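You operate a simulated robot arm through the tools that you are given. There is no shell and no other tool. Be economical: measure what you need, move in short steps, check, and stop when the job is done.

You run a simulated robot arm. Do the job below in one go: nothing can be reset, and whatever is moved stays where it is left.

TASK
Jog the sack up to the yellow mark and switch the mains off.
Fine: twist the stop button free and switch on to do it; move it by the jog buttons alone, not by START or by hand; it ends upright on the belt.

Only the result counts: the job must be done as asked and must still hold three seconds after the hand-in. Knocking over, shifting, dropping, spilling or breaking anything else fails it.

THE ROBOT
A 7-joint arm with a two-finger gripper, on a carriage that runs on a rail from [-1922, 0] to [458, 0] (x, y) and turns from -2.827 to 2.967 rad about z. Base frame: it is fixed where the carriage stands at the start and does not move with it; the origin is on the floor, on the carriage's upright axis, x ahead of it, y to its left, z up. Units: mm, rad, N and s.
Its first joint turns from -2.601 to 2.601 rad. Places, roughly: black jog button [1300, -100, 1000]; blue back button [1300, -100, 1000]; cream sack [-1750, 1750, 750]; dark red ring [1100, 700, 1200]; green belt [2000, 400, 700]; green net [-1250, 1750, 750]; left red knob [1100, 600, 900]; left side guide [1700, 600, 800]; left tension knob [900, 600, 700]; red net [-1750, 1750, 750]; red stop button [1100, 700, 1200]; right red knob [1100, 100, 900]; right side guide [1700, 200, 800]; right tension knob [900, 200, 700]; white rocker switch [1100, 100, 1300]; yellow net [-1500, 1750, 750]. Payload 2.45 kg.
Tool frame: the origin (TCP) lies between the finger pads and is the grasp point; the fingertips stand 26 mm ahead of it; z points along the fingers, y is the line along which they close. The gripper opens to 96 mm. The gripper's body begins 69 mm behind the TCP.
Orientation is that of the tool frame in the base frame, as a unit quaternion [x, y, z, w]. With the fingers straight down and closing along the base's y, the tool's x points along the base's -x, its y along +y and its z along -z.

THE INTERFACE
- The arm moves only by the tool move_arm. Its arguments are lists of equal length, an entry for each row: "xyz": the shift along the tool's x, y, z in mm, a list of three; "delta_rot": the turn, a rotation vector about the tool's x, y, z in rad, a list of three; "fingers": the opening in per cent of the stroke, from 0 (shut) to 100 (fully open). In form: {"xyz": [[x, y, z], ...], "delta_rot": [[ax, ay, az], ...], "fingers": [fingers, ...]}. A call has 1 to 20 rows; each row is the pose to reach, as a shift and turn from the pose commanded when the call began, along the tool's axes at that moment. Rows are played at 5 a second. More than 50 mm and 0.15 rad between two rows, or a gripper value outside its range, and nothing of the call is played. Where a pose cannot be reached the arm comes as near as it can. A force on the tool above 40 N (or 10 N above the force at the start of the call, whichever is more), or a blocked arm, ends the call early, and 0.2 s more pass. The fingers move at their own pace and stop on an object; they squeeze with about 30 N. The grip force told is the motor's: it shows also when the fingers shut on nothing. Time passes only in rows, and 0.2 s behind the last, so rows that repeat a pose let the fingers close. The reply holds the time, the measured pose of the TCP, the force on the tool along the base axes, the opening and the grip force, in the units named above and with some noise, with the torque about the TCP (base axes, N m) and any sound that the robot's microphone picked up, and new pictures: "pictures" is both (left out), scene, wrist or none.
- Cameras (640 x 400 px; columns grow to the right, rows downward): "scene" is now at [41.1, 190.1, 1681.2]; the picture's right is [0.24, -0.97, 0.00], its down [-0.62, -0.15, -0.77] and it looks along [0.75, 0.18, -0.64] (base axes); focal length 294 px, centre (320, 200). "wrist" rides on the gripper at [82, 3, -98] in the tool frame; the picture's right is [-0.04, 1.00, 0.00], its down [-0.73, -0.03, -0.68] and it looks along [-0.68, -0.03, 0.73] (tool axes); focal length 256 px, centre (320, 200). There is no depth. A picture from a camera that has moved, and an enlarged one, comes with that camera's place and axes in the base frame and with its lens.
- lift_body(by): slides the trunk up (or, below 0, down) by that many mm; the arm and the scene camera ride with it, the base frame stays. It gives what a move gives, with no picture.
- base_move(legs): drives the robot by 1 to 6 legs, each [ahead, left, turn to the left] in mm, mm and rad, along the robot's own axes; the way and the turn of a leg run together, so that a leg with both is an arc; at most 1500 mm and 3.142 rad a leg. The arm and the cameras ride along, it lands a little off, and it stops where it bumps. It keeps to its track: a leg is cut to what the track allows. It gives what a move gives, and a new picture of the scene camera.
- pan_tilt(pan, tilt): turns the head with the scene camera to pan (to the left, within 2.705 rad either way) and tilt (down, from -0.506 to 1.204), counted from straight ahead of the robot. It gives what a move gives, and a new picture of the scene camera.
- close_up(camera, box): a new picture of the part [left, top, right, bottom] of that camera's present view, enlarged. No time passes.
- finish_job(): hands the job in; it is judged then, once.

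Work in short steps. Places have to be worked out from the pictures, the camera data and where the tool is seen: move nearer, look again, correct. Check each grasp and each placing, and mend what went wrong. You have 120 turns and 260 pictures in all, those below and enlarged ones among them. Open the gripper and draw the arm clear of the work before you hand the job in, unless the task says otherwise; then end with one line.

The tools are called after "Request:" as a command line: name --argument value ..., lists and objects as JSON in quotes. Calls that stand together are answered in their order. move_arm: Moves the arm, as the interface text tells. Its arguments: {"type":"object","properties":{"xyz":{"type":"array","items":{"type":"array","items":{"type":"number"}}},"delta_rot":{"type":"array","items":{"type":"array","items":{"type":"number"}}},"fingers":{"type":"array","items":{"type":"number"}},"pictures":{"type":"string","enum":["both","scene","wrist","none"]}},"required":["xyz","delta_rot","fingers"]} The other tools are called the same way: lift_body (by) slides the trunk up or down; base_move (legs) drives the base; pan_tilt (pan, tilt) turns the head that bears the scene camera; close_up (camera, box) takes an enlarged picture of a part of a camera's view; finish_job () hands the job in.

At the start:

```text
clock: 0.0
ee_pos: [626.7, -9.4, 999.9]
orientation: [0.0, 1.0, 0.0, 0.0]
ft_force: [0.7, -0.1, 1.0]
torque: [-0.02, 0.04, 0.02]
finger_gap: 96.2
grip_force: 0.1
trunk travel left (down, up): [-675.0, 35.0]
robot x, y, heading: [-0.2, -2.3, 0.004]
head pan, tilt: [0.243, 0.693]
```

scene: 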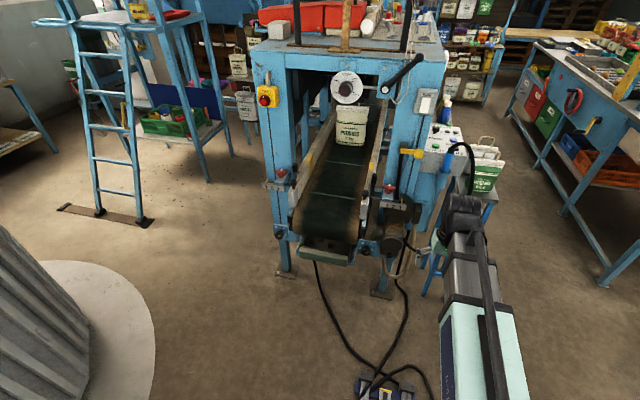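
wrist: 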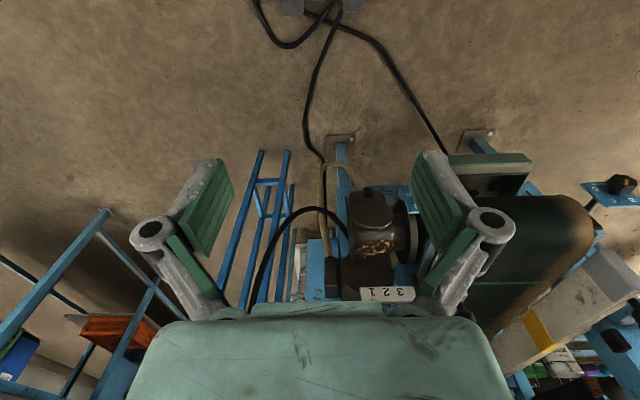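

The scene shows a belt machine with a sack on it, a stop button on the left post, a rocker on the right post and a jog box at the right. I look closer at each.

Request:
close_up --camera "scene" --box '[240, 60, 440, 185]'

Request:
close_up --camera "scene" --box '[390, 80, 510, 155]'

Request:
close_up --camera "scene" --box '[260, 150, 440, 262]'

```text
3.20 times, centred on (340, 122) of scene
camera zoom: at [41.1, 190.1, 1681.2], right [0.24, -0.97, 0.0], down [-0.62, -0.15, -0.77], along [0.75, 0.18, -0.64], focal length 942 px, centre (256, 448)
```

zoom: 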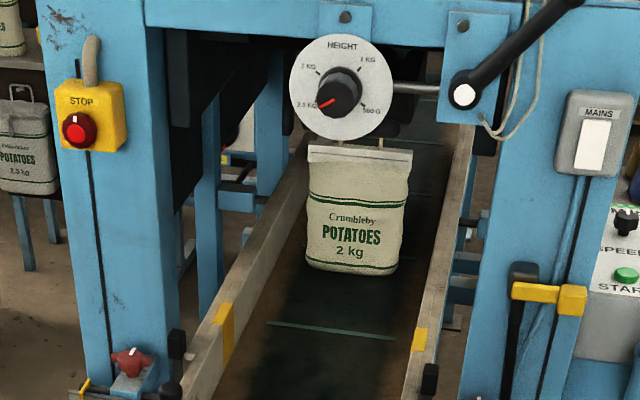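

```text
5.33 times, centred on (450, 118) of scene
camera zoom: at [41.1, 190.1, 1681.2], right [0.24, -0.97, 0.0], down [-0.62, -0.15, -0.77], along [0.75, 0.18, -0.64], focal length 1569 px, centre (-373, 640)
```

zoom: 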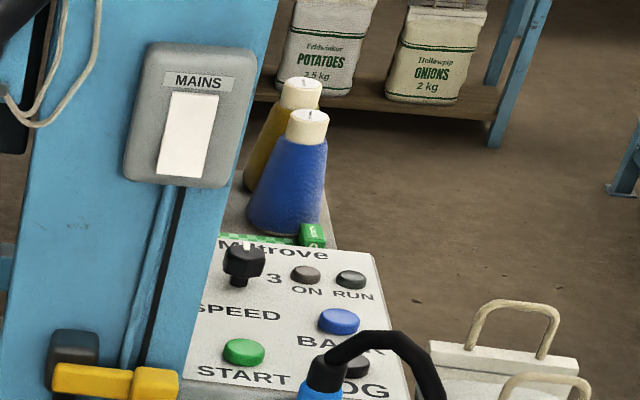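

```text
3.56 times, centred on (350, 206) of scene
camera zoom: at [41.1, 190.1, 1681.2], right [0.24, -0.97, 0.0], down [-0.62, -0.15, -0.77], along [0.75, 0.18, -0.64], focal length 1046 px, centre (213, 179)
```

zoom: 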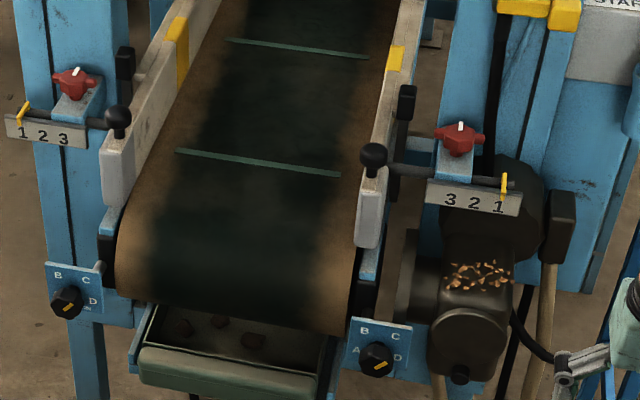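

The stop button is at about [1100, 672, 1241], the rocker at [1100, 70, 1282], and the jog panel is at the right. I swing the tool to horizontal, pointing +x, while it is still clear of everything.

Request:
move_arm --xyz '[[0, 0, -18], [0, 0, -36], [0, 0, -54], [0, 0, -72], [0, 0, -90], [0, 0, -108], [0, 0, -126], [0, 0, -144], [0, 0, -162], [0, 0, -180], [0, 0, -200]]' --delta_rot '[[0, -0.143, 0], [0, -0.286, 0], [0, -0.428, 0], [0, -0.571, 0], [0, -0.714, 0], [0, -0.857, 0], [0, -1.0, 0], [0, -1.142, 0], [0, -1.285, 0], [0, -1.428, 0], [0, -1.571, 0]]' --fingers '[100, 100, 100, 100, 100, 100, 100, 100, 100, 100, 100]'

```text
clock: 2.4
ee_pos: [731.5, -10.6, 1212.1]
orientation: [0.0, 0.707, 0.0, 0.708]
ft_force: [-0.1, 0.7, -0.1]
torque: [-0.04, -0.02, -0.02]
finger_gap: 96.0
grip_force: 0.0
out of reach, approached as far as the arm can: row 5, 6, 7, 8, 9, 10, 11
trunk travel left (down, up): [-675.0, 35.0]
robot x, y, heading: [-2.4, -3.5, 0.005]
head pan, tilt: [0.243, 0.693]
camera scene: at [41.2, 190.0, 1681.2], right [0.24, -0.97, 0.0], down [-0.62, -0.15, -0.77], along [0.75, 0.19, -0.64], focal length 294 px, centre (320, 200)
camera wrist: at [635.0, -7.2, 1130.4], right [0.0, 1.0, 0.04], down [-0.68, -0.03, 0.73], along [0.73, -0.03, 0.68], focal length 256 px, centre (320, 200)
```

scene: 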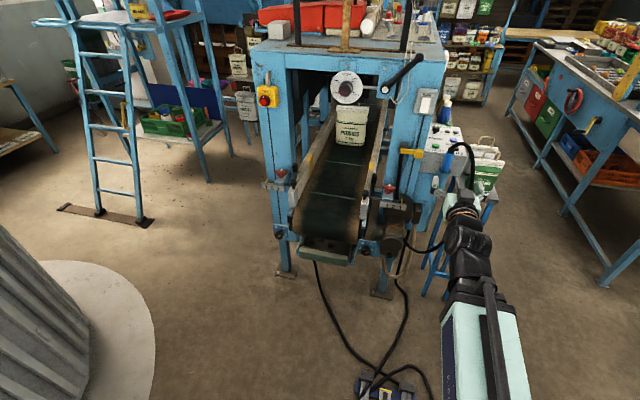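
wrist: 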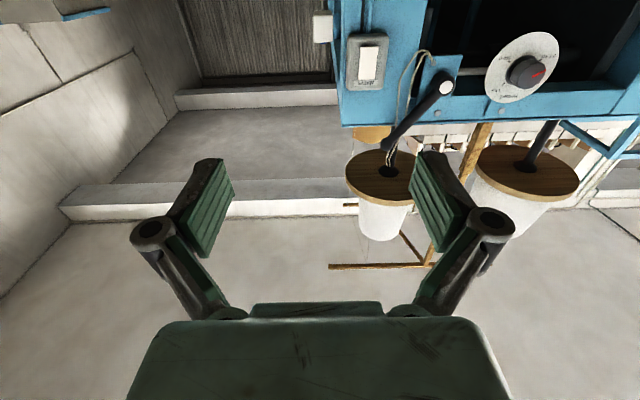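

Triangulating with the wrist camera puts the rocker at about [1125, 70, 1270]. I drive 250 mm ahead, which still leaves over 100 mm to the posts.

Request:
base_move --legs '[[250, 0, 0]]'

```text
clock: 4.2
ee_pos: [984.6, -11.6, 1211.4]
orientation: [0.0, 0.707, 0.0, 0.707]
ft_force: [-0.6, -0.6, -0.4]
torque: [0.01, 0.03, -0.01]
finger_gap: 96.0
grip_force: 0.1
trunk travel left (down, up): [-675.0, 35.0]
robot x, y, heading: [251.9, 1.3, 0.003]
head pan, tilt: [0.243, 0.693]
camera scene: at [292.8, 190.1, 1681.2], right [0.24, -0.97, 0.0], down [-0.62, -0.15, -0.77], along [0.75, 0.19, -0.64], focal length 294 px, centre (320, 200)
```

scene: 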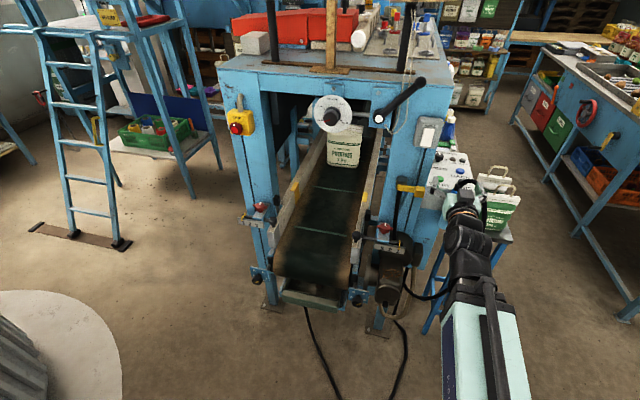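

The arm is clear. I look at the stop button and panel more closely.

Request:
close_up --camera "scene" --box '[210, 85, 274, 125]'

Request:
close_up --camera "scene" --box '[400, 110, 528, 190]'

Request:
move_arm --xyz '[[0, 49, 0], [0, 98, 0], [0, 147, 0], [0, 196, 0], [0, 245, 0], [0, 294, 0], [0, 343, 0], [0, 392, 0], [0, 441, 0], [0, 490, 0], [0, 539, 0], [0, 588, 0], [-10, 635, 0], [-20, 678, 0], [-36, 678, 0]]' --delta_rot '[[0, 0, 0], [0, 0, 0], [0, 0, 0], [0, 0, 0], [0, 0, 0], [0, 0, 0], [0, 0, 0], [0, 0, 0], [0, 0, 0], [0, 0, 0], [0, 0, 0], [0, 0, 0], [0, 0, 0], [0, 0, 0], [0, 0, 0]]' --fingers '[100, 100, 100, 100, 100, 100, 100, 100, 100, 100, 100, 100, 100, 100, 100]'

```text
10.00 times, centred on (242, 105) of scene
camera zoom: at [292.8, 190.1, 1681.2], right [0.24, -0.97, 0.0], down [-0.62, -0.15, -0.77], along [0.75, 0.19, -0.64], focal length 2942 px, centre (1100, 1150)
```

zoom: 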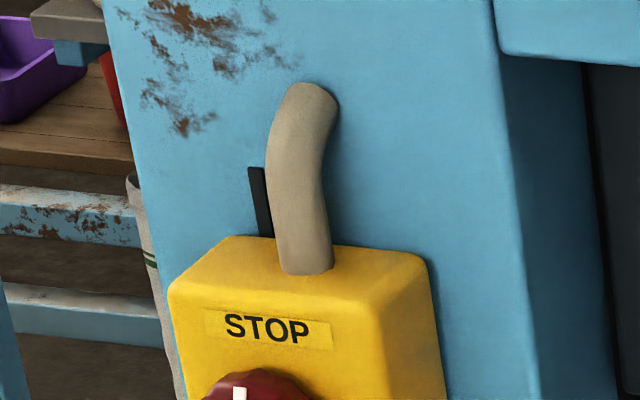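

```text
5.00 times, centred on (464, 150) of scene
camera zoom: at [292.8, 190.1, 1681.2], right [0.24, -0.97, 0.0], down [-0.62, -0.15, -0.77], along [0.75, 0.19, -0.64], focal length 1471 px, centre (-400, 450)
```

zoom: 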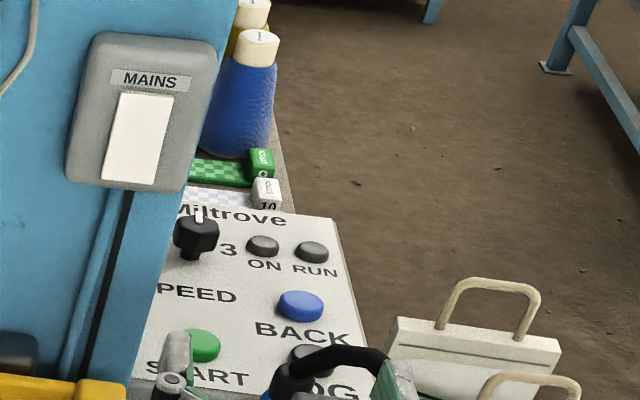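

```text
clock: 7.4
ee_pos: [982.9, 667.2, 1246.6]
orientation: [0.0, 0.707, 0.0, 0.707]
ft_force: [1.0, -0.1, -0.4]
torque: [-0.02, 0.01, -0.03]
finger_gap: 96.2
grip_force: 0.0
trunk travel left (down, up): [-675.0, 35.0]
robot x, y, heading: [251.4, 0.6, -0.001]
head pan, tilt: [0.243, 0.693]
camera scene: at [292.4, 190.4, 1681.2], right [0.24, -0.97, 0.0], down [-0.62, -0.15, -0.77], along [0.75, 0.19, -0.64], focal length 294 px, centre (320, 200)
camera wrist: at [884.7, 671.3, 1166.2], right [0.0, 1.0, 0.04], down [-0.68, -0.03, 0.73], along [0.73, -0.03, 0.68], focal length 256 px, centre (320, 200)
```

scene: 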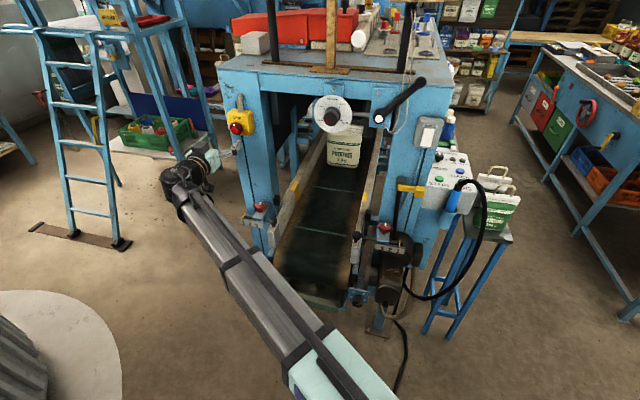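
wrist: 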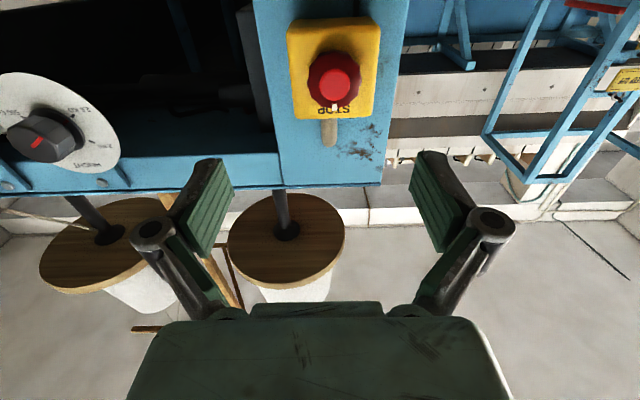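

The button now shows in both cameras. I zoom in to measure it and read its state.

Request:
close_up --camera "wrist" --box '[270, 10, 398, 90]'

Request:
close_up --camera "scene" --box '[200, 90, 280, 140]'

```text
5.00 times, centred on (334, 50) of wrist
camera zoom: at [884.7, 671.3, 1166.2], right [0.0, 1.0, 0.04], down [-0.68, -0.03, 0.73], along [0.73, -0.03, 0.68], focal length 1280 px, centre (250, 950)
```

zoom: 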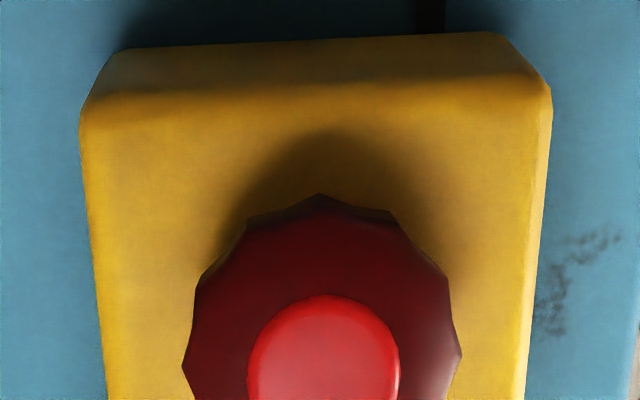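

```text
8.00 times, centred on (240, 115) of scene
camera zoom: at [292.4, 190.4, 1681.2], right [0.24, -0.97, 0.0], down [-0.62, -0.15, -0.77], along [0.75, 0.19, -0.64], focal length 2354 px, centre (960, 880)
```

zoom: 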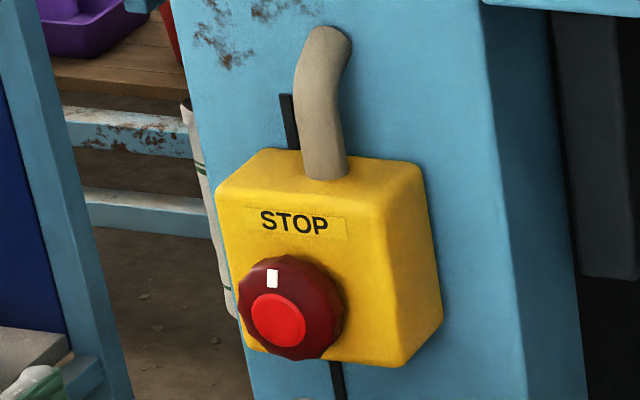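

I get the ring at about [1106, 679, 1238], 40 mm across, white mark up. I align with it, move forward 70 mm with the fingers half open, and look.

Request:
move_arm --xyz '[[9, 12, 0], [9, 12, 35], [9, 12, 70]]' --delta_rot '[[0, 0, 0], [0, 0, 0], [0, 0, 0]]' --fingers '[65, 65, 65]'

Request:
close_up --camera "scene" --box '[190, 90, 286, 150]'

```text
clock: 8.2
ee_pos: [1053.6, 679.0, 1238.0]
orientation: [-0.001, 0.707, 0.001, 0.707]
ft_force: [0.8, 0.1, -0.1]
torque: [-0.04, 0.02, 0.02]
finger_gap: 62.3
grip_force: 0.1
trunk travel left (down, up): [-675.0, 35.0]
robot x, y, heading: [254.7, -0.2, 0.0]
head pan, tilt: [0.243, 0.693]
camera scene: at [293.0, 190.0, 1681.2], right [0.24, -0.97, 0.0], down [-0.62, -0.15, -0.77], along [0.75, 0.19, -0.64], focal length 294 px, centre (320, 200)
camera wrist: at [956.1, 683.2, 1156.7], right [0.0, 1.0, 0.04], down [-0.68, -0.03, 0.73], along [0.73, -0.03, 0.68], focal length 256 px, centre (320, 200)
```

scene: 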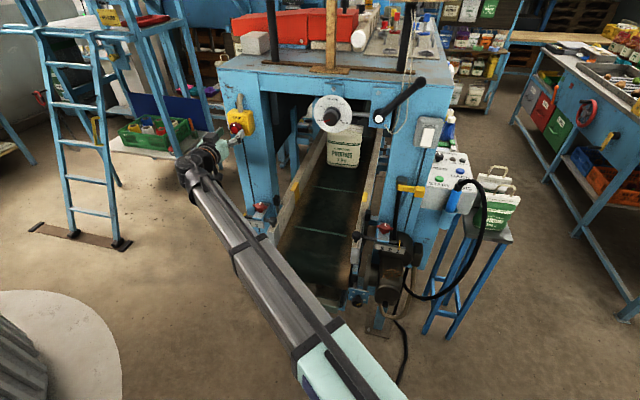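
wrist: 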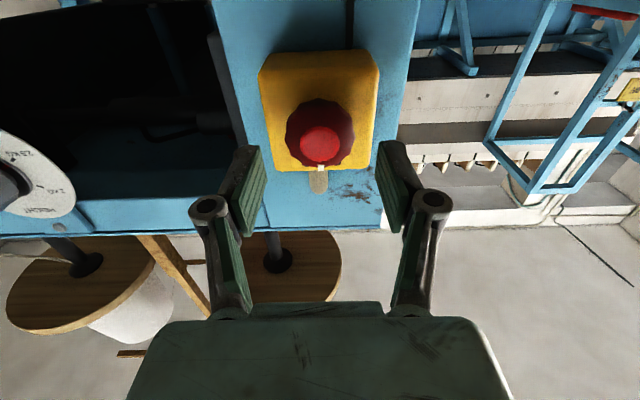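

```text
6.67 times, centred on (238, 120) of scene
camera zoom: at [293.0, 190.0, 1681.2], right [0.24, -0.97, 0.0], down [-0.62, -0.15, -0.77], along [0.75, 0.19, -0.64], focal length 1961 px, centre (867, 733)
```

zoom: 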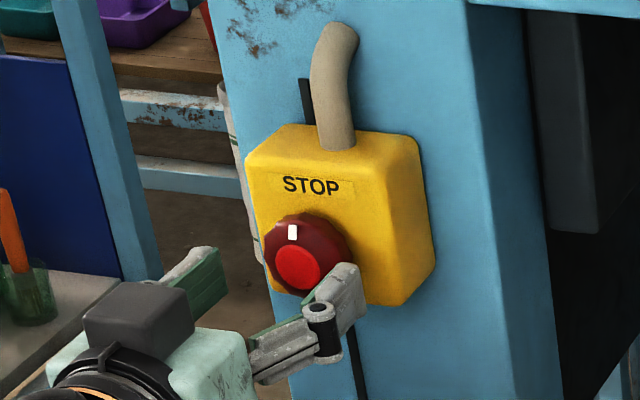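

It is well aligned: the ring sits at the predicted pixel (320, 133). I advance 28 mm, then close.

Request:
move_arm --xyz '[[0, 0, 14], [0, 0, 28]]' --delta_rot '[[0, 0, 0], [0, 0, 0]]' --fingers '[65, 65]'

Request:
close_up --camera "wrist" --box '[220, 80, 420, 205]'

Request:
close_up --camera "scene" --box '[200, 90, 280, 140]'

```text
clock: 8.8
ee_pos: [1081.6, 678.9, 1237.9]
orientation: [-0.001, 0.707, 0.001, 0.707]
ft_force: [0.1, 0.1, -0.3]
torque: [0.03, 0.03, -0.01]
finger_gap: 62.4
grip_force: 0.1
trunk travel left (down, up): [-675.0, 35.0]
robot x, y, heading: [251.7, 1.9, 0.002]
head pan, tilt: [0.243, 0.693]
camera scene: at [292.8, 190.1, 1681.2], right [0.24, -0.97, 0.0], down [-0.62, -0.15, -0.77], along [0.75, 0.19, -0.64], focal length 294 px, centre (320, 200)
camera wrist: at [984.1, 683.1, 1156.8], right [0.0, 1.0, 0.04], down [-0.68, -0.03, 0.73], along [0.73, -0.03, 0.68], focal length 256 px, centre (320, 200)
```

scene: 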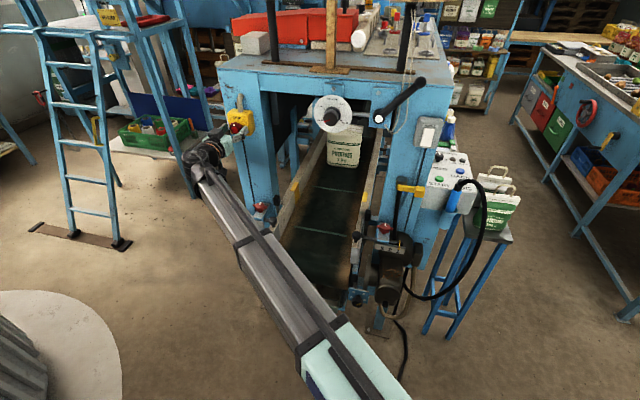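
wrist: 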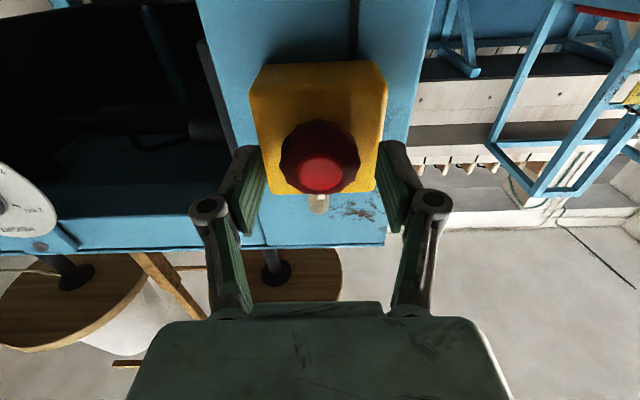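

```text
3.20 times, centred on (320, 142) of wrist
camera zoom: at [984.1, 683.1, 1156.8], right [0.0, 1.0, 0.04], down [-0.68, -0.03, 0.73], along [0.73, -0.03, 0.68], focal length 819 px, centre (320, 384)
```

zoom: 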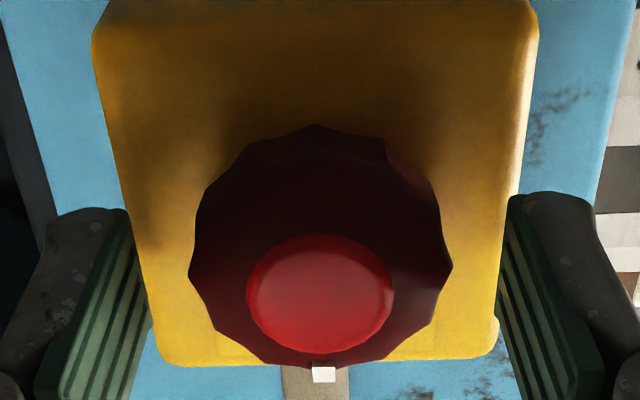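

```text
8.00 times, centred on (240, 115) of scene
camera zoom: at [292.8, 190.1, 1681.2], right [0.24, -0.97, 0.0], down [-0.62, -0.15, -0.77], along [0.75, 0.19, -0.64], focal length 2354 px, centre (960, 880)
```

zoom: 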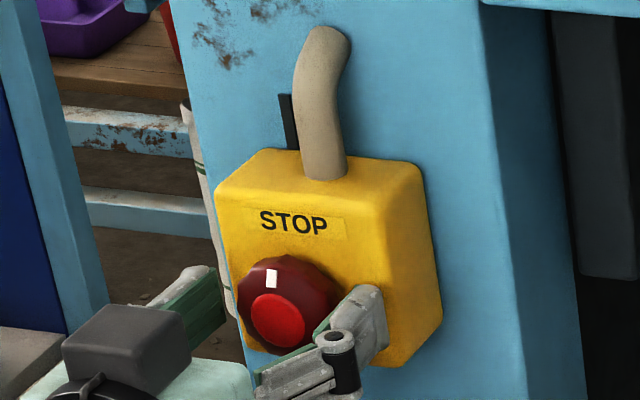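

The fingertips are beside the ring. I go 6 mm further and close.

Request:
move_arm --xyz '[[0, 0, 6], [0, 0, 6], [0, 0, 6], [0, 0, 6]]' --delta_rot '[[0, 0, 0], [0, 0, 0], [0, 0, 0], [0, 0, 0]]' --fingers '[65, 20, 20, 20]' --pictures "wrist"

```text
clock: 9.8
ee_pos: [1086.8, 680.2, 1236.5]
orientation: [-0.001, 0.707, 0.001, 0.707]
ft_force: [-3.1, -2.4, -2.8]
torque: [-0.01, -0.01, -0.03]
finger_gap: 41.6
grip_force: 44.8
trunk travel left (down, up): [-675.0, 35.0]
robot x, y, heading: [251.4, 0.7, 0.0]
head pan, tilt: [0.243, 0.693]
camera wrist: at [989.2, 683.2, 1156.8], right [0.0, 1.0, 0.04], down [-0.68, -0.03, 0.73], along [0.73, -0.03, 0.68], focal length 256 px, centre (320, 200)
```

wrist: 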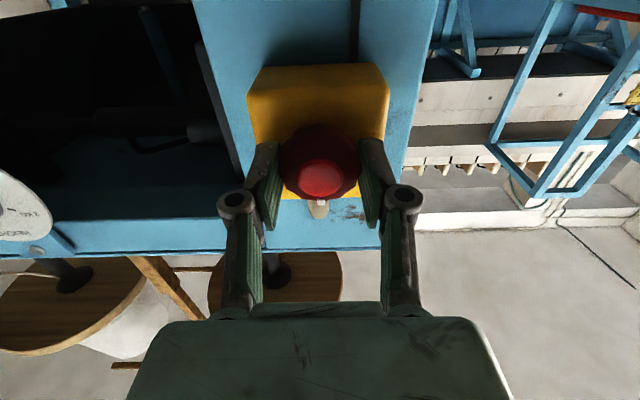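

The ring is gripped at 41.6 mm. I twist clockwise, as seen from the front, up to 0.6 rad.

Request:
move_arm --xyz '[[0, 0, 0], [0, 0, 0], [0, 0, 0], [0, 0, 0], [0, 0, 0], [0, 0, 0]]' --delta_rot '[[0, 0, 0.1], [0, 0, 0.2], [0, 0, 0.3], [0, 0, 0.4], [0, 0, 0.5], [0, 0, 0.6]]' --fingers '[20, 20, 20, 20, 20, 20]'

Request:
close_up --camera "scene" --box '[200, 90, 280, 140]'

```text
clock: 11.2
ee_pos: [1088.9, 677.0, 1237.7]
orientation: [0.209, 0.676, 0.209, 0.675]
ft_force: [-4.8, -9.6, -10.0]
torque: [-0.06, 0.23, 0.05]
finger_gap: 41.5
grip_force: 44.7
trunk travel left (down, up): [-675.0, 35.0]
robot x, y, heading: [251.3, 0.5, 0.001]
head pan, tilt: [0.243, 0.693]
camera scene: at [293.1, 189.6, 1681.2], right [0.24, -0.97, 0.0], down [-0.62, -0.15, -0.77], along [0.75, 0.19, -0.64], focal length 294 px, centre (320, 200)
camera wrist: at [990.6, 727.9, 1172.8], right [0.0, 0.8, 0.6], down [-0.68, -0.44, 0.59], along [0.73, -0.41, 0.54], focal length 256 px, centre (320, 200)
```

scene: 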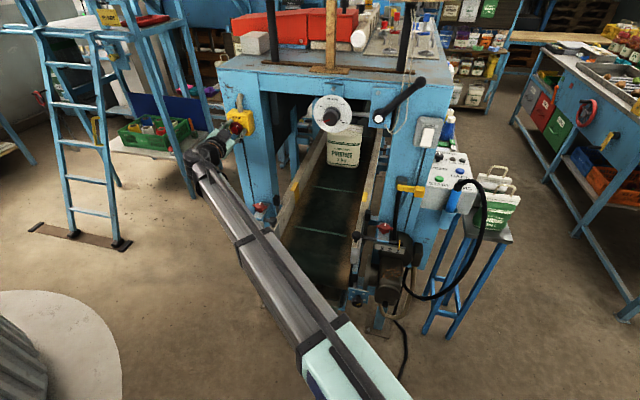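
wrist: 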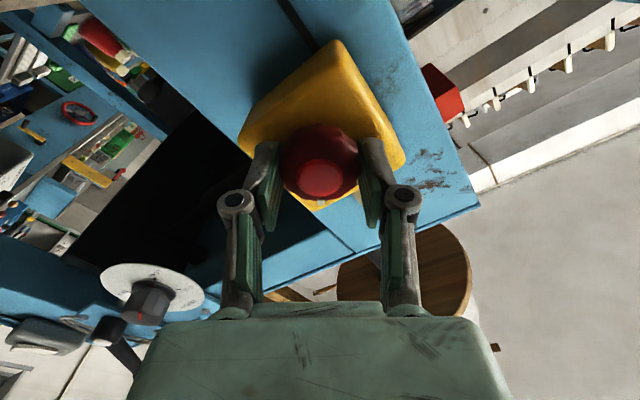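

```text
8.00 times, centred on (240, 115) of scene
camera zoom: at [293.1, 189.6, 1681.2], right [0.24, -0.97, 0.0], down [-0.62, -0.15, -0.77], along [0.75, 0.19, -0.64], focal length 2354 px, centre (960, 880)
```

zoom: 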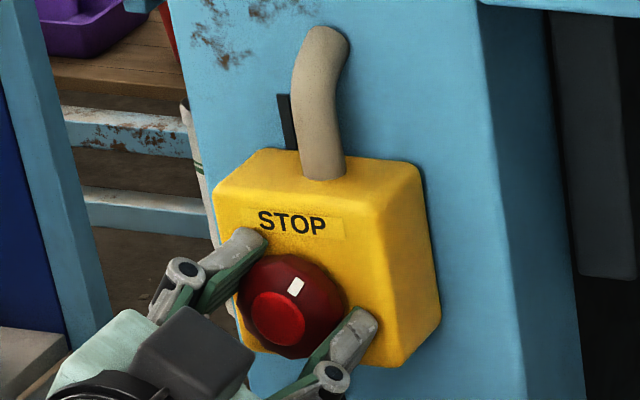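

The ring turned with the hand: the mark has moved clockwise. I continue another 0.8 rad.

Request:
move_arm --xyz '[[0, 0, 0], [0, 0, 0], [0, 0, 0], [0, 0, 0], [0, 0, 0], [0, 0, 0], [0, 0, 0], [0, 0, 0]]' --delta_rot '[[0, 0, 0.1], [0, 0, 0.2], [0, 0, 0.3], [0, 0, 0.4], [0, 0, 0.5], [0, 0, 0.6], [0, 0, 0.7], [0, 0, 0.8]]' --fingers '[20, 20, 20, 20, 20, 20, 20, 20]' --pictures "none"

Request:
close_up --camera "scene" --box '[200, 90, 280, 140]'

```text
clock: 13.0
ee_pos: [1087.6, 680.2, 1237.0]
orientation: [0.457, 0.541, 0.456, 0.539]
ft_force: [-4.0, -13.6, -21.4]
torque: [-0.47, 0.38, -0.28]
finger_gap: 42.7
grip_force: 44.8
trunk travel left (down, up): [-675.0, 35.0]
robot x, y, heading: [250.3, -0.3, -0.0]
head pan, tilt: [0.243, 0.693]
```

```text
8.00 times, centred on (240, 115) of scene
camera zoom: at [294.5, 190.0, 1681.1], right [0.24, -0.97, 0.0], down [-0.62, -0.15, -0.77], along [0.75, 0.19, -0.64], focal length 2354 px, centre (960, 880)
```

zoom: 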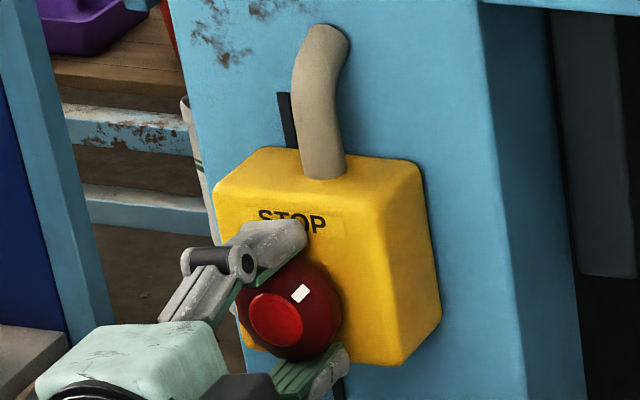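

The ring stopped at about 45° and the fingers slipped, so that is its end stop. I release and look at its state.

Request:
move_arm --xyz '[[0, 0, 0], [0, 0, 0], [0, 0, -30], [0, 0, -60]]' --delta_rot '[[0, 0, 0], [0, 0, 0], [0, 0, 0], [0, 0, 0]]' --fingers '[70, 70, 70, 70]'

Request:
close_up --camera "scene" --box '[200, 90, 280, 140]'

Request:
close_up --camera "scene" --box '[400, 110, 528, 190]'

```text
clock: 14.0
ee_pos: [1027.5, 680.1, 1238.9]
orientation: [0.456, 0.541, 0.456, 0.54]
ft_force: [0.9, 0.2, 0.1]
torque: [-0.02, -0.01, 0.01]
finger_gap: 67.2
grip_force: 0.2
trunk travel left (down, up): [-675.0, 35.0]
robot x, y, heading: [250.4, -2.3, -0.001]
head pan, tilt: [0.243, 0.693]
camera scene: at [292.1, 190.1, 1681.2], right [0.24, -0.97, 0.0], down [-0.62, -0.15, -0.77], along [0.75, 0.19, -0.64], focal length 294 px, centre (320, 200)
camera wrist: at [929.5, 760.7, 1228.7], right [0.0, 0.13, 0.99], down [-0.68, -0.73, 0.1], along [0.73, -0.67, 0.09], focal length 256 px, centre (320, 200)
```

scene: 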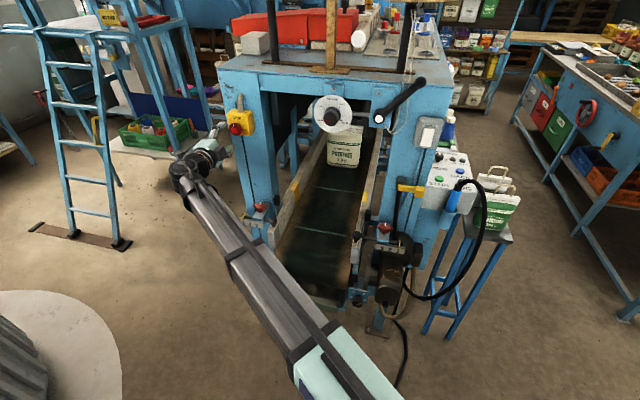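
wrist: 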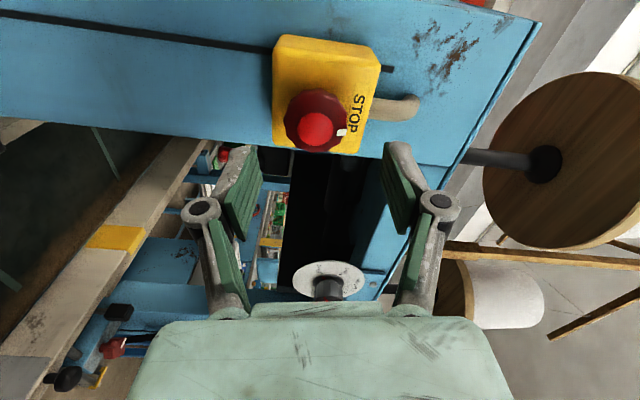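

```text
8.00 times, centred on (240, 115) of scene
camera zoom: at [292.1, 190.1, 1681.2], right [0.24, -0.97, 0.0], down [-0.62, -0.15, -0.77], along [0.75, 0.19, -0.64], focal length 2354 px, centre (960, 880)
```

zoom: 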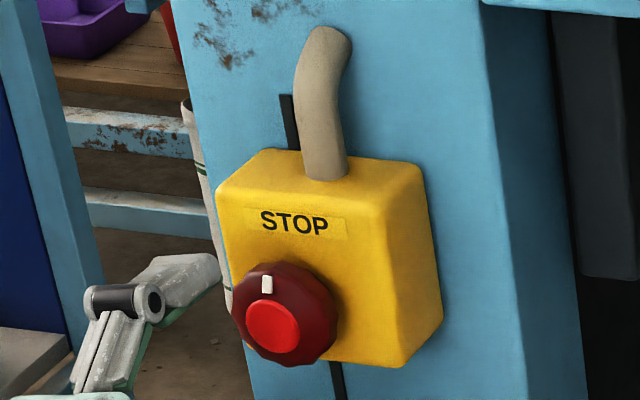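

```text
5.00 times, centred on (464, 150) of scene
camera zoom: at [292.1, 190.1, 1681.2], right [0.24, -0.97, 0.0], down [-0.62, -0.15, -0.77], along [0.75, 0.19, -0.64], focal length 1471 px, centre (-400, 450)
```

zoom: 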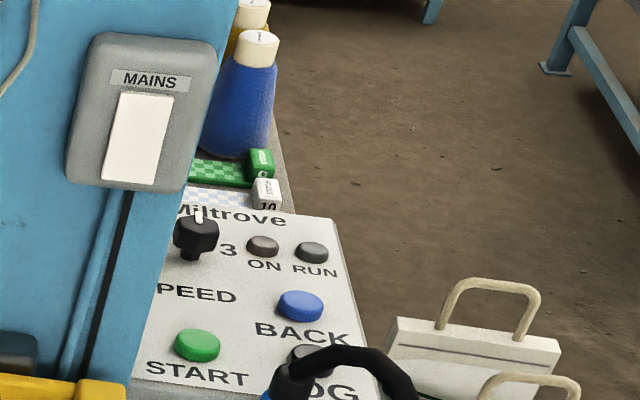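

The ring sprang out and back to upright, so the button is free. I untwist the wrist while backing off.

Request:
move_arm --xyz '[[0, 0, -10], [0, 0, -20], [0, 0, -30], [0, 0, -40], [0, 0, -50], [0, 0, -50], [0, 0, -50], [0, 0, -50], [0, 0, -50], [0, 0, -50]]' --delta_rot '[[0, 0, -0.14], [0, 0, -0.28], [0, 0, -0.42], [0, 0, -0.56], [0, 0, -0.7], [0, 0, -0.84], [0, 0, -0.98], [0, 0, -1.12], [0, 0, -1.26], [0, 0, -1.4]]' --fingers '[0, 0, 0, 0, 0, 0, 0, 0, 0, 0]' --pictures "none"

Request:
move_arm --xyz '[[0, -49, 0], [0, -98, 0], [0, -147, 0], [0, -196, 0], [0, -245, 0], [0, -294, 0], [0, -343, 0], [0, -392, 0], [0, -441, 0], [0, -490, 0], [0, -539, 0], [0, -585, 0], [0, -610, 0], [0, -610, 0]]' --delta_rot '[[0, 0, 0], [0, 0, 0], [0, 0, 0], [0, 0, 0], [0, 0, 0], [0, 0, 0], [0, 0, 0], [0, 0, 0], [0, 0, 0], [0, 0, 0], [0, 0, 0], [0, 0, 0], [0, 0, 0], [0, 0, 0]]' --fingers '[0, 0, 0, 0, 0, 0, 0, 0, 0, 0, 0, 0, 0, 0]'

Request:
close_up --camera "wrist" --box '[240, 0, 400, 100]'

Request:
close_up --camera "scene" --box '[400, 105, 464, 145]'

```text
clock: 16.2
ee_pos: [977.4, 679.9, 1238.1]
orientation: [-0.002, 0.707, -0.001, 0.707]
ft_force: [0.1, 0.3, -0.8]
torque: [0.0, 0.03, 0.03]
finger_gap: 0.1
grip_force: 29.0
trunk travel left (down, up): [-675.0, 35.0]
robot x, y, heading: [251.5, -0.9, 0.001]
head pan, tilt: [0.243, 0.693]
```

```text
clock: 19.2
ee_pos: [979.3, 68.6, 1238.8]
orientation: [0.0, 0.707, 0.0, 0.707]
ft_force: [0.6, 0.3, 0.0]
torque: [0.01, -0.02, 0.05]
finger_gap: 0.0
grip_force: 28.4
trunk travel left (down, up): [-675.0, 35.0]
robot x, y, heading: [247.8, -1.0, -0.002]
head pan, tilt: [0.243, 0.693]
camera scene: at [292.5, 190.0, 1681.2], right [0.24, -0.97, 0.0], down [-0.62, -0.15, -0.77], along [0.75, 0.19, -0.64], focal length 294 px, centre (320, 200)
camera wrist: at [880.5, 72.4, 1157.7], right [0.0, 1.0, 0.04], down [-0.68, -0.03, 0.73], along [0.73, -0.03, 0.68], focal length 256 px, centre (320, 200)
```

scene: 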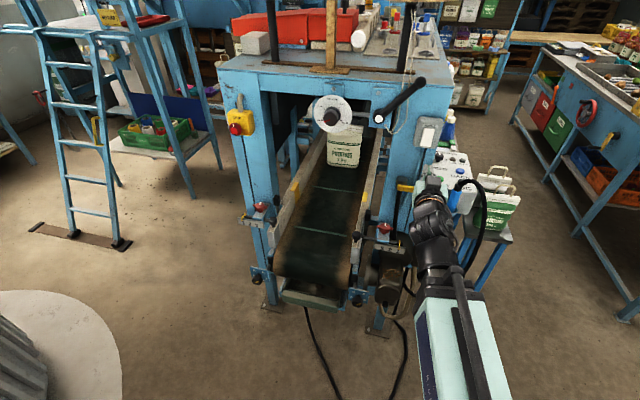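
wrist: 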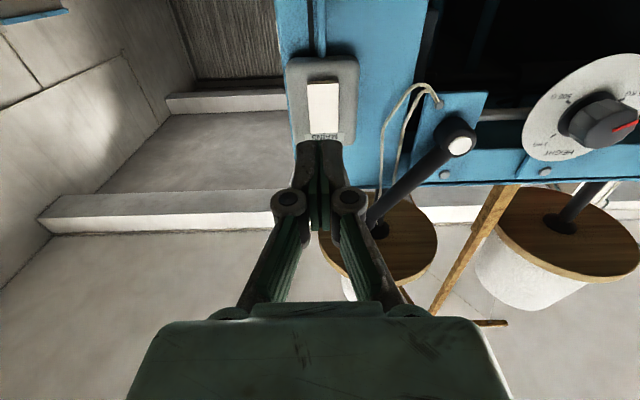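

```text
4.00 times, centred on (320, 50) of wrist
camera zoom: at [880.5, 72.4, 1157.7], right [0.0, 1.0, 0.04], down [-0.68, -0.03, 0.73], along [0.73, -0.03, 0.68], focal length 1024 px, centre (320, 800)
```

zoom: 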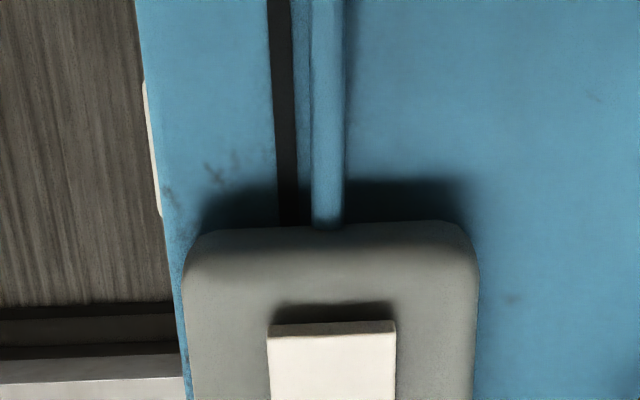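

```text
10.00 times, centred on (432, 125) of scene
camera zoom: at [292.5, 190.0, 1681.2], right [0.24, -0.97, 0.0], down [-0.62, -0.15, -0.77], along [0.75, 0.19, -0.64], focal length 2942 px, centre (-800, 950)
```

zoom: 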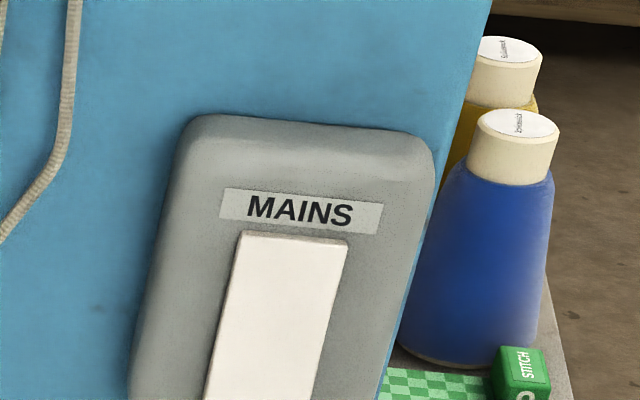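

I zoom onto the rocker face to tell which end is in.

Request:
close_up --camera "wrist" --box '[272, 50, 368, 150]'

Request:
close_up --camera "scene" --box '[404, 112, 452, 152]'

```text
4.00 times, centred on (320, 100) of wrist
camera zoom: at [880.5, 72.4, 1157.7], right [0.0, 1.0, 0.04], down [-0.68, -0.03, 0.73], along [0.73, -0.03, 0.68], focal length 1024 px, centre (320, 600)
```

zoom: 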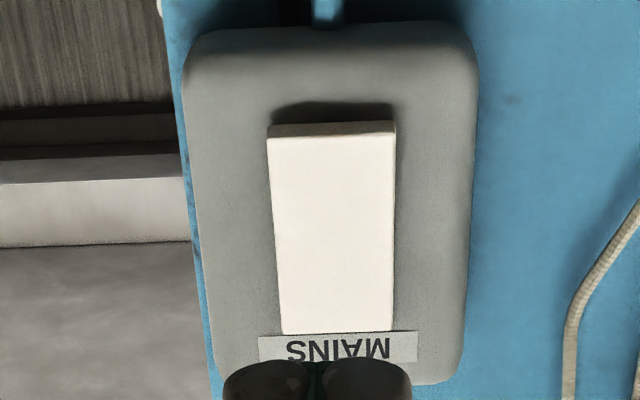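

```text
10.00 times, centred on (428, 132) of scene
camera zoom: at [292.5, 190.0, 1681.2], right [0.24, -0.97, 0.0], down [-0.62, -0.15, -0.77], along [0.75, 0.19, -0.64], focal length 2942 px, centre (-760, 880)
```

zoom: 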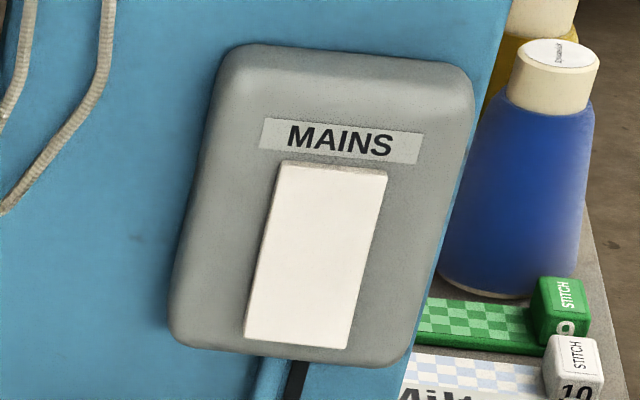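

The geometry puts the rocker's top at [1135, 72, 1295] and its bottom at [1128, 72, 1241]. The bottom sticks out, so it is off and gets switched on by pressing the bottom. I approach there.

Request:
move_arm --xyz '[[-9, 3, 0], [-9, 3, 40], [-9, 3, 80], [-9, 3, 110]]' --delta_rot '[[0, 0, 0], [0, 0, 0], [0, 0, 0], [0, 0, 0]]' --fingers '[0, 0, 0, 0]'

Request:
close_up --camera "wrist" --box '[260, 60, 388, 160]'

```text
clock: 20.2
ee_pos: [1089.9, 73.7, 1247.4]
orientation: [0.001, 0.707, 0.0, 0.707]
ft_force: [-0.1, -0.1, -0.5]
torque: [0.01, -0.04, 0.02]
finger_gap: 0.1
grip_force: 28.4
trunk travel left (down, up): [-675.0, 35.0]
robot x, y, heading: [249.3, -1.7, 0.001]
head pan, tilt: [0.243, 0.693]
camera scene: at [292.8, 190.1, 1681.2], right [0.24, -0.97, 0.0], down [-0.62, -0.15, -0.77], along [0.75, 0.19, -0.64], focal length 294 px, centre (320, 200)
camera wrist: at [991.6, 75.7, 1165.8], right [0.0, 1.0, 0.04], down [-0.68, -0.03, 0.73], along [0.73, -0.03, 0.68], focal length 256 px, centre (320, 200)
```

scene: 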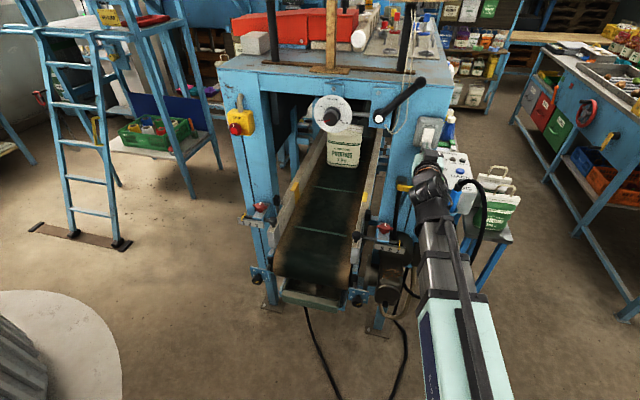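
wrist: 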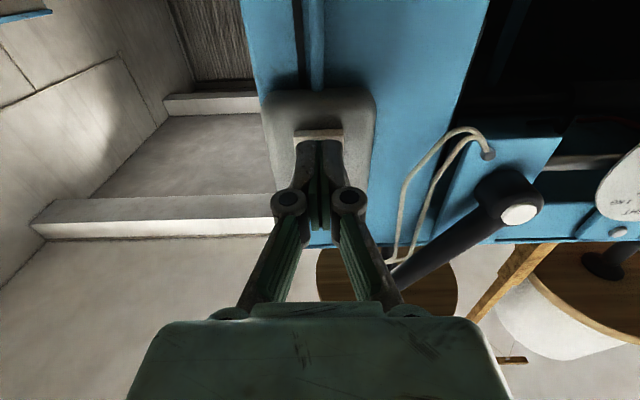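

```text
4.00 times, centred on (324, 110) of wrist
camera zoom: at [991.6, 75.7, 1165.8], right [0.0, 1.0, 0.04], down [-0.68, -0.03, 0.73], along [0.73, -0.03, 0.68], focal length 1024 px, centre (304, 560)
```

zoom: 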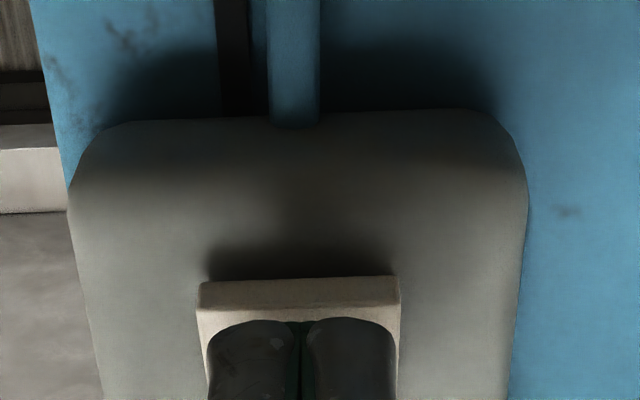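

The tip is over the lower end of the rocker. I press forward gently.

Request:
move_arm --xyz '[[0, 0, 6], [0, 0, 10], [0, 0, 14], [0, 0, 18], [0, 0, 21], [0, 0, 0], [0, 0, -30], [0, 0, -60]]' --delta_rot '[[0, 0, 0], [0, 0, 0], [0, 0, 0], [0, 0, 0], [0, 0, 0], [0, 0, 0], [0, 0, 0], [0, 0, 0]]' --fingers '[0, 0, 0, 0, 0, 0, 0, 0]'

Request:
close_up --camera "wrist" --box '[260, 60, 388, 160]'

Request:
close_up --camera "scene" --box '[400, 110, 496, 190]'

```text
clock: 22.0
ee_pos: [1027.6, 72.7, 1247.0]
orientation: [0.0, 0.707, 0.0, 0.707]
ft_force: [0.0, 0.5, 0.8]
torque: [0.03, 0.0, 0.0]
finger_gap: 0.0
grip_force: 28.7
trunk travel left (down, up): [-675.0, 35.0]
robot x, y, heading: [252.8, 1.0, 0.002]
head pan, tilt: [0.243, 0.693]
camera scene: at [292.3, 190.1, 1681.3], right [0.24, -0.97, 0.0], down [-0.62, -0.15, -0.77], along [0.75, 0.19, -0.64], focal length 294 px, centre (320, 200)
camera wrist: at [930.2, 75.8, 1166.1], right [0.0, 1.0, 0.04], down [-0.68, -0.03, 0.73], along [0.73, -0.03, 0.68], focal length 256 px, centre (320, 200)
```

scene: 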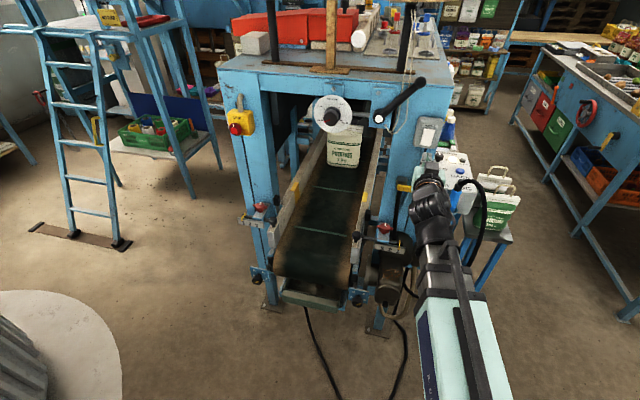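
wrist: 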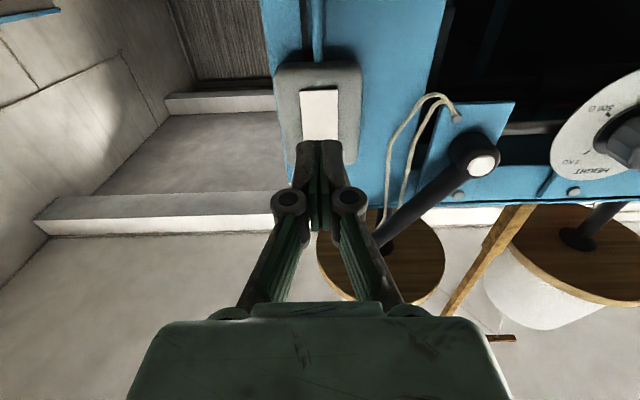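

```text
4.00 times, centred on (324, 110) of wrist
camera zoom: at [930.2, 75.8, 1166.1], right [0.0, 1.0, 0.04], down [-0.68, -0.03, 0.73], along [0.73, -0.03, 0.68], focal length 1024 px, centre (304, 560)
```

zoom: 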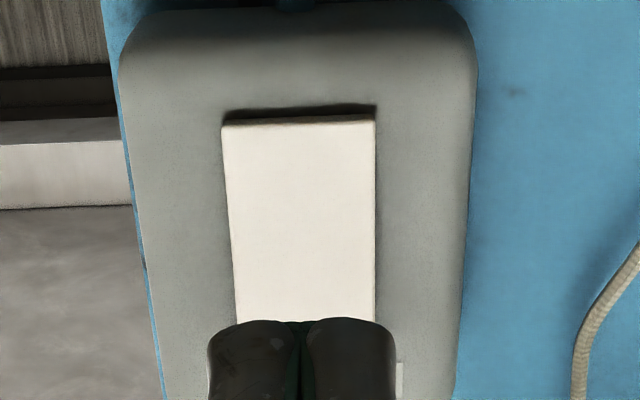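

```text
5.00 times, centred on (448, 150) of scene
camera zoom: at [292.3, 190.1, 1681.3], right [0.24, -0.97, 0.0], down [-0.62, -0.15, -0.77], along [0.75, 0.19, -0.64], focal length 1471 px, centre (-320, 450)
```

zoom: 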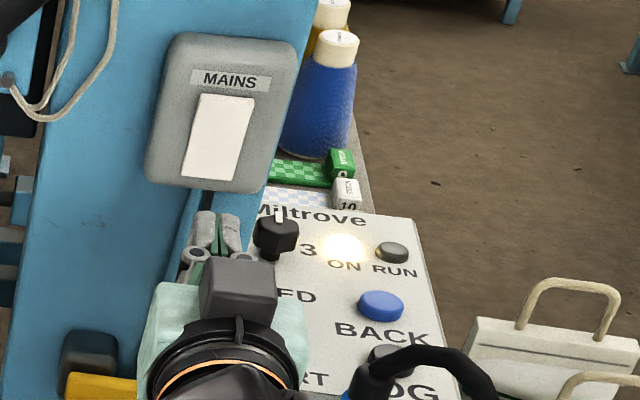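

The ON lamp is lit. I move the arm left, out of the way, to get a clear view of the jog panel.

Request:
move_arm --xyz '[[0, 0, -45], [0, 45, -50], [0, 90, -50], [0, 135, -50], [0, 180, -50], [0, 225, -50]]' --delta_rot '[[0, 0, 0], [0, 0, 0], [0, 0, 0], [0, 0, 0], [0, 0, 0], [0, 0, 0]]' --fingers '[0, 0, 0, 0, 0, 0]' --pictures "none"

Request:
pan_tilt --pan -0.2 --tilt 0.6

```text
clock: 23.4
ee_pos: [977.7, 298.5, 1248.2]
orientation: [0.0, 0.707, 0.0, 0.707]
ft_force: [0.7, -0.5, 0.3]
torque: [0.02, -0.01, 0.02]
finger_gap: 0.2
grip_force: 28.2
trunk travel left (down, up): [-675.0, 35.0]
robot x, y, heading: [250.9, -0.6, 0.004]
head pan, tilt: [0.243, 0.693]
```

```text
clock: 24.3
ee_pos: [977.0, 297.5, 1245.8]
orientation: [-0.001, 0.707, 0.001, 0.707]
ft_force: [0.4, -0.2, 0.1]
torque: [0.01, -0.01, 0.02]
finger_gap: 0.0
grip_force: 28.7
trunk travel left (down, up): [-675.0, 35.0]
robot x, y, heading: [252.0, -0.4, 0.001]
head pan, tilt: [-0.201, 0.6]
camera scene: at [296.5, 152.1, 1689.3], right [-0.2, -0.98, 0.0], down [-0.55, 0.11, -0.82], along [0.81, -0.16, -0.57], focal length 294 px, centre (320, 200)
```

scene: 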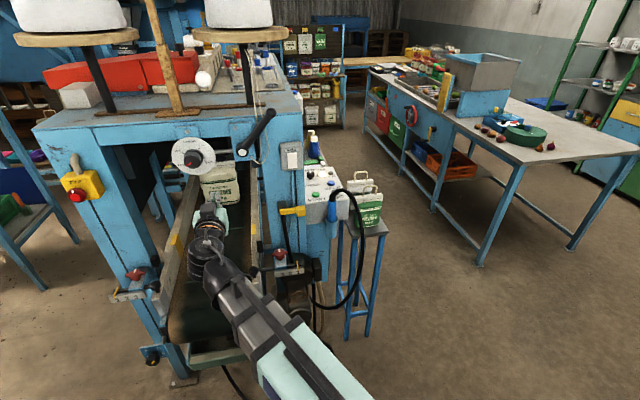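

Request:
close_up --camera "scene" --box '[270, 130, 398, 230]'

```text
4.00 times, centred on (334, 180) of scene
camera zoom: at [296.5, 152.1, 1689.3], right [-0.2, -0.98, 0.0], down [-0.55, 0.11, -0.82], along [0.81, -0.16, -0.57], focal length 1177 px, centre (264, 280)
```

zoom: 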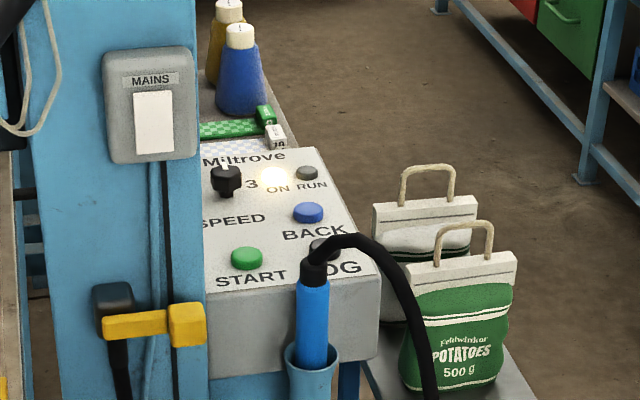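

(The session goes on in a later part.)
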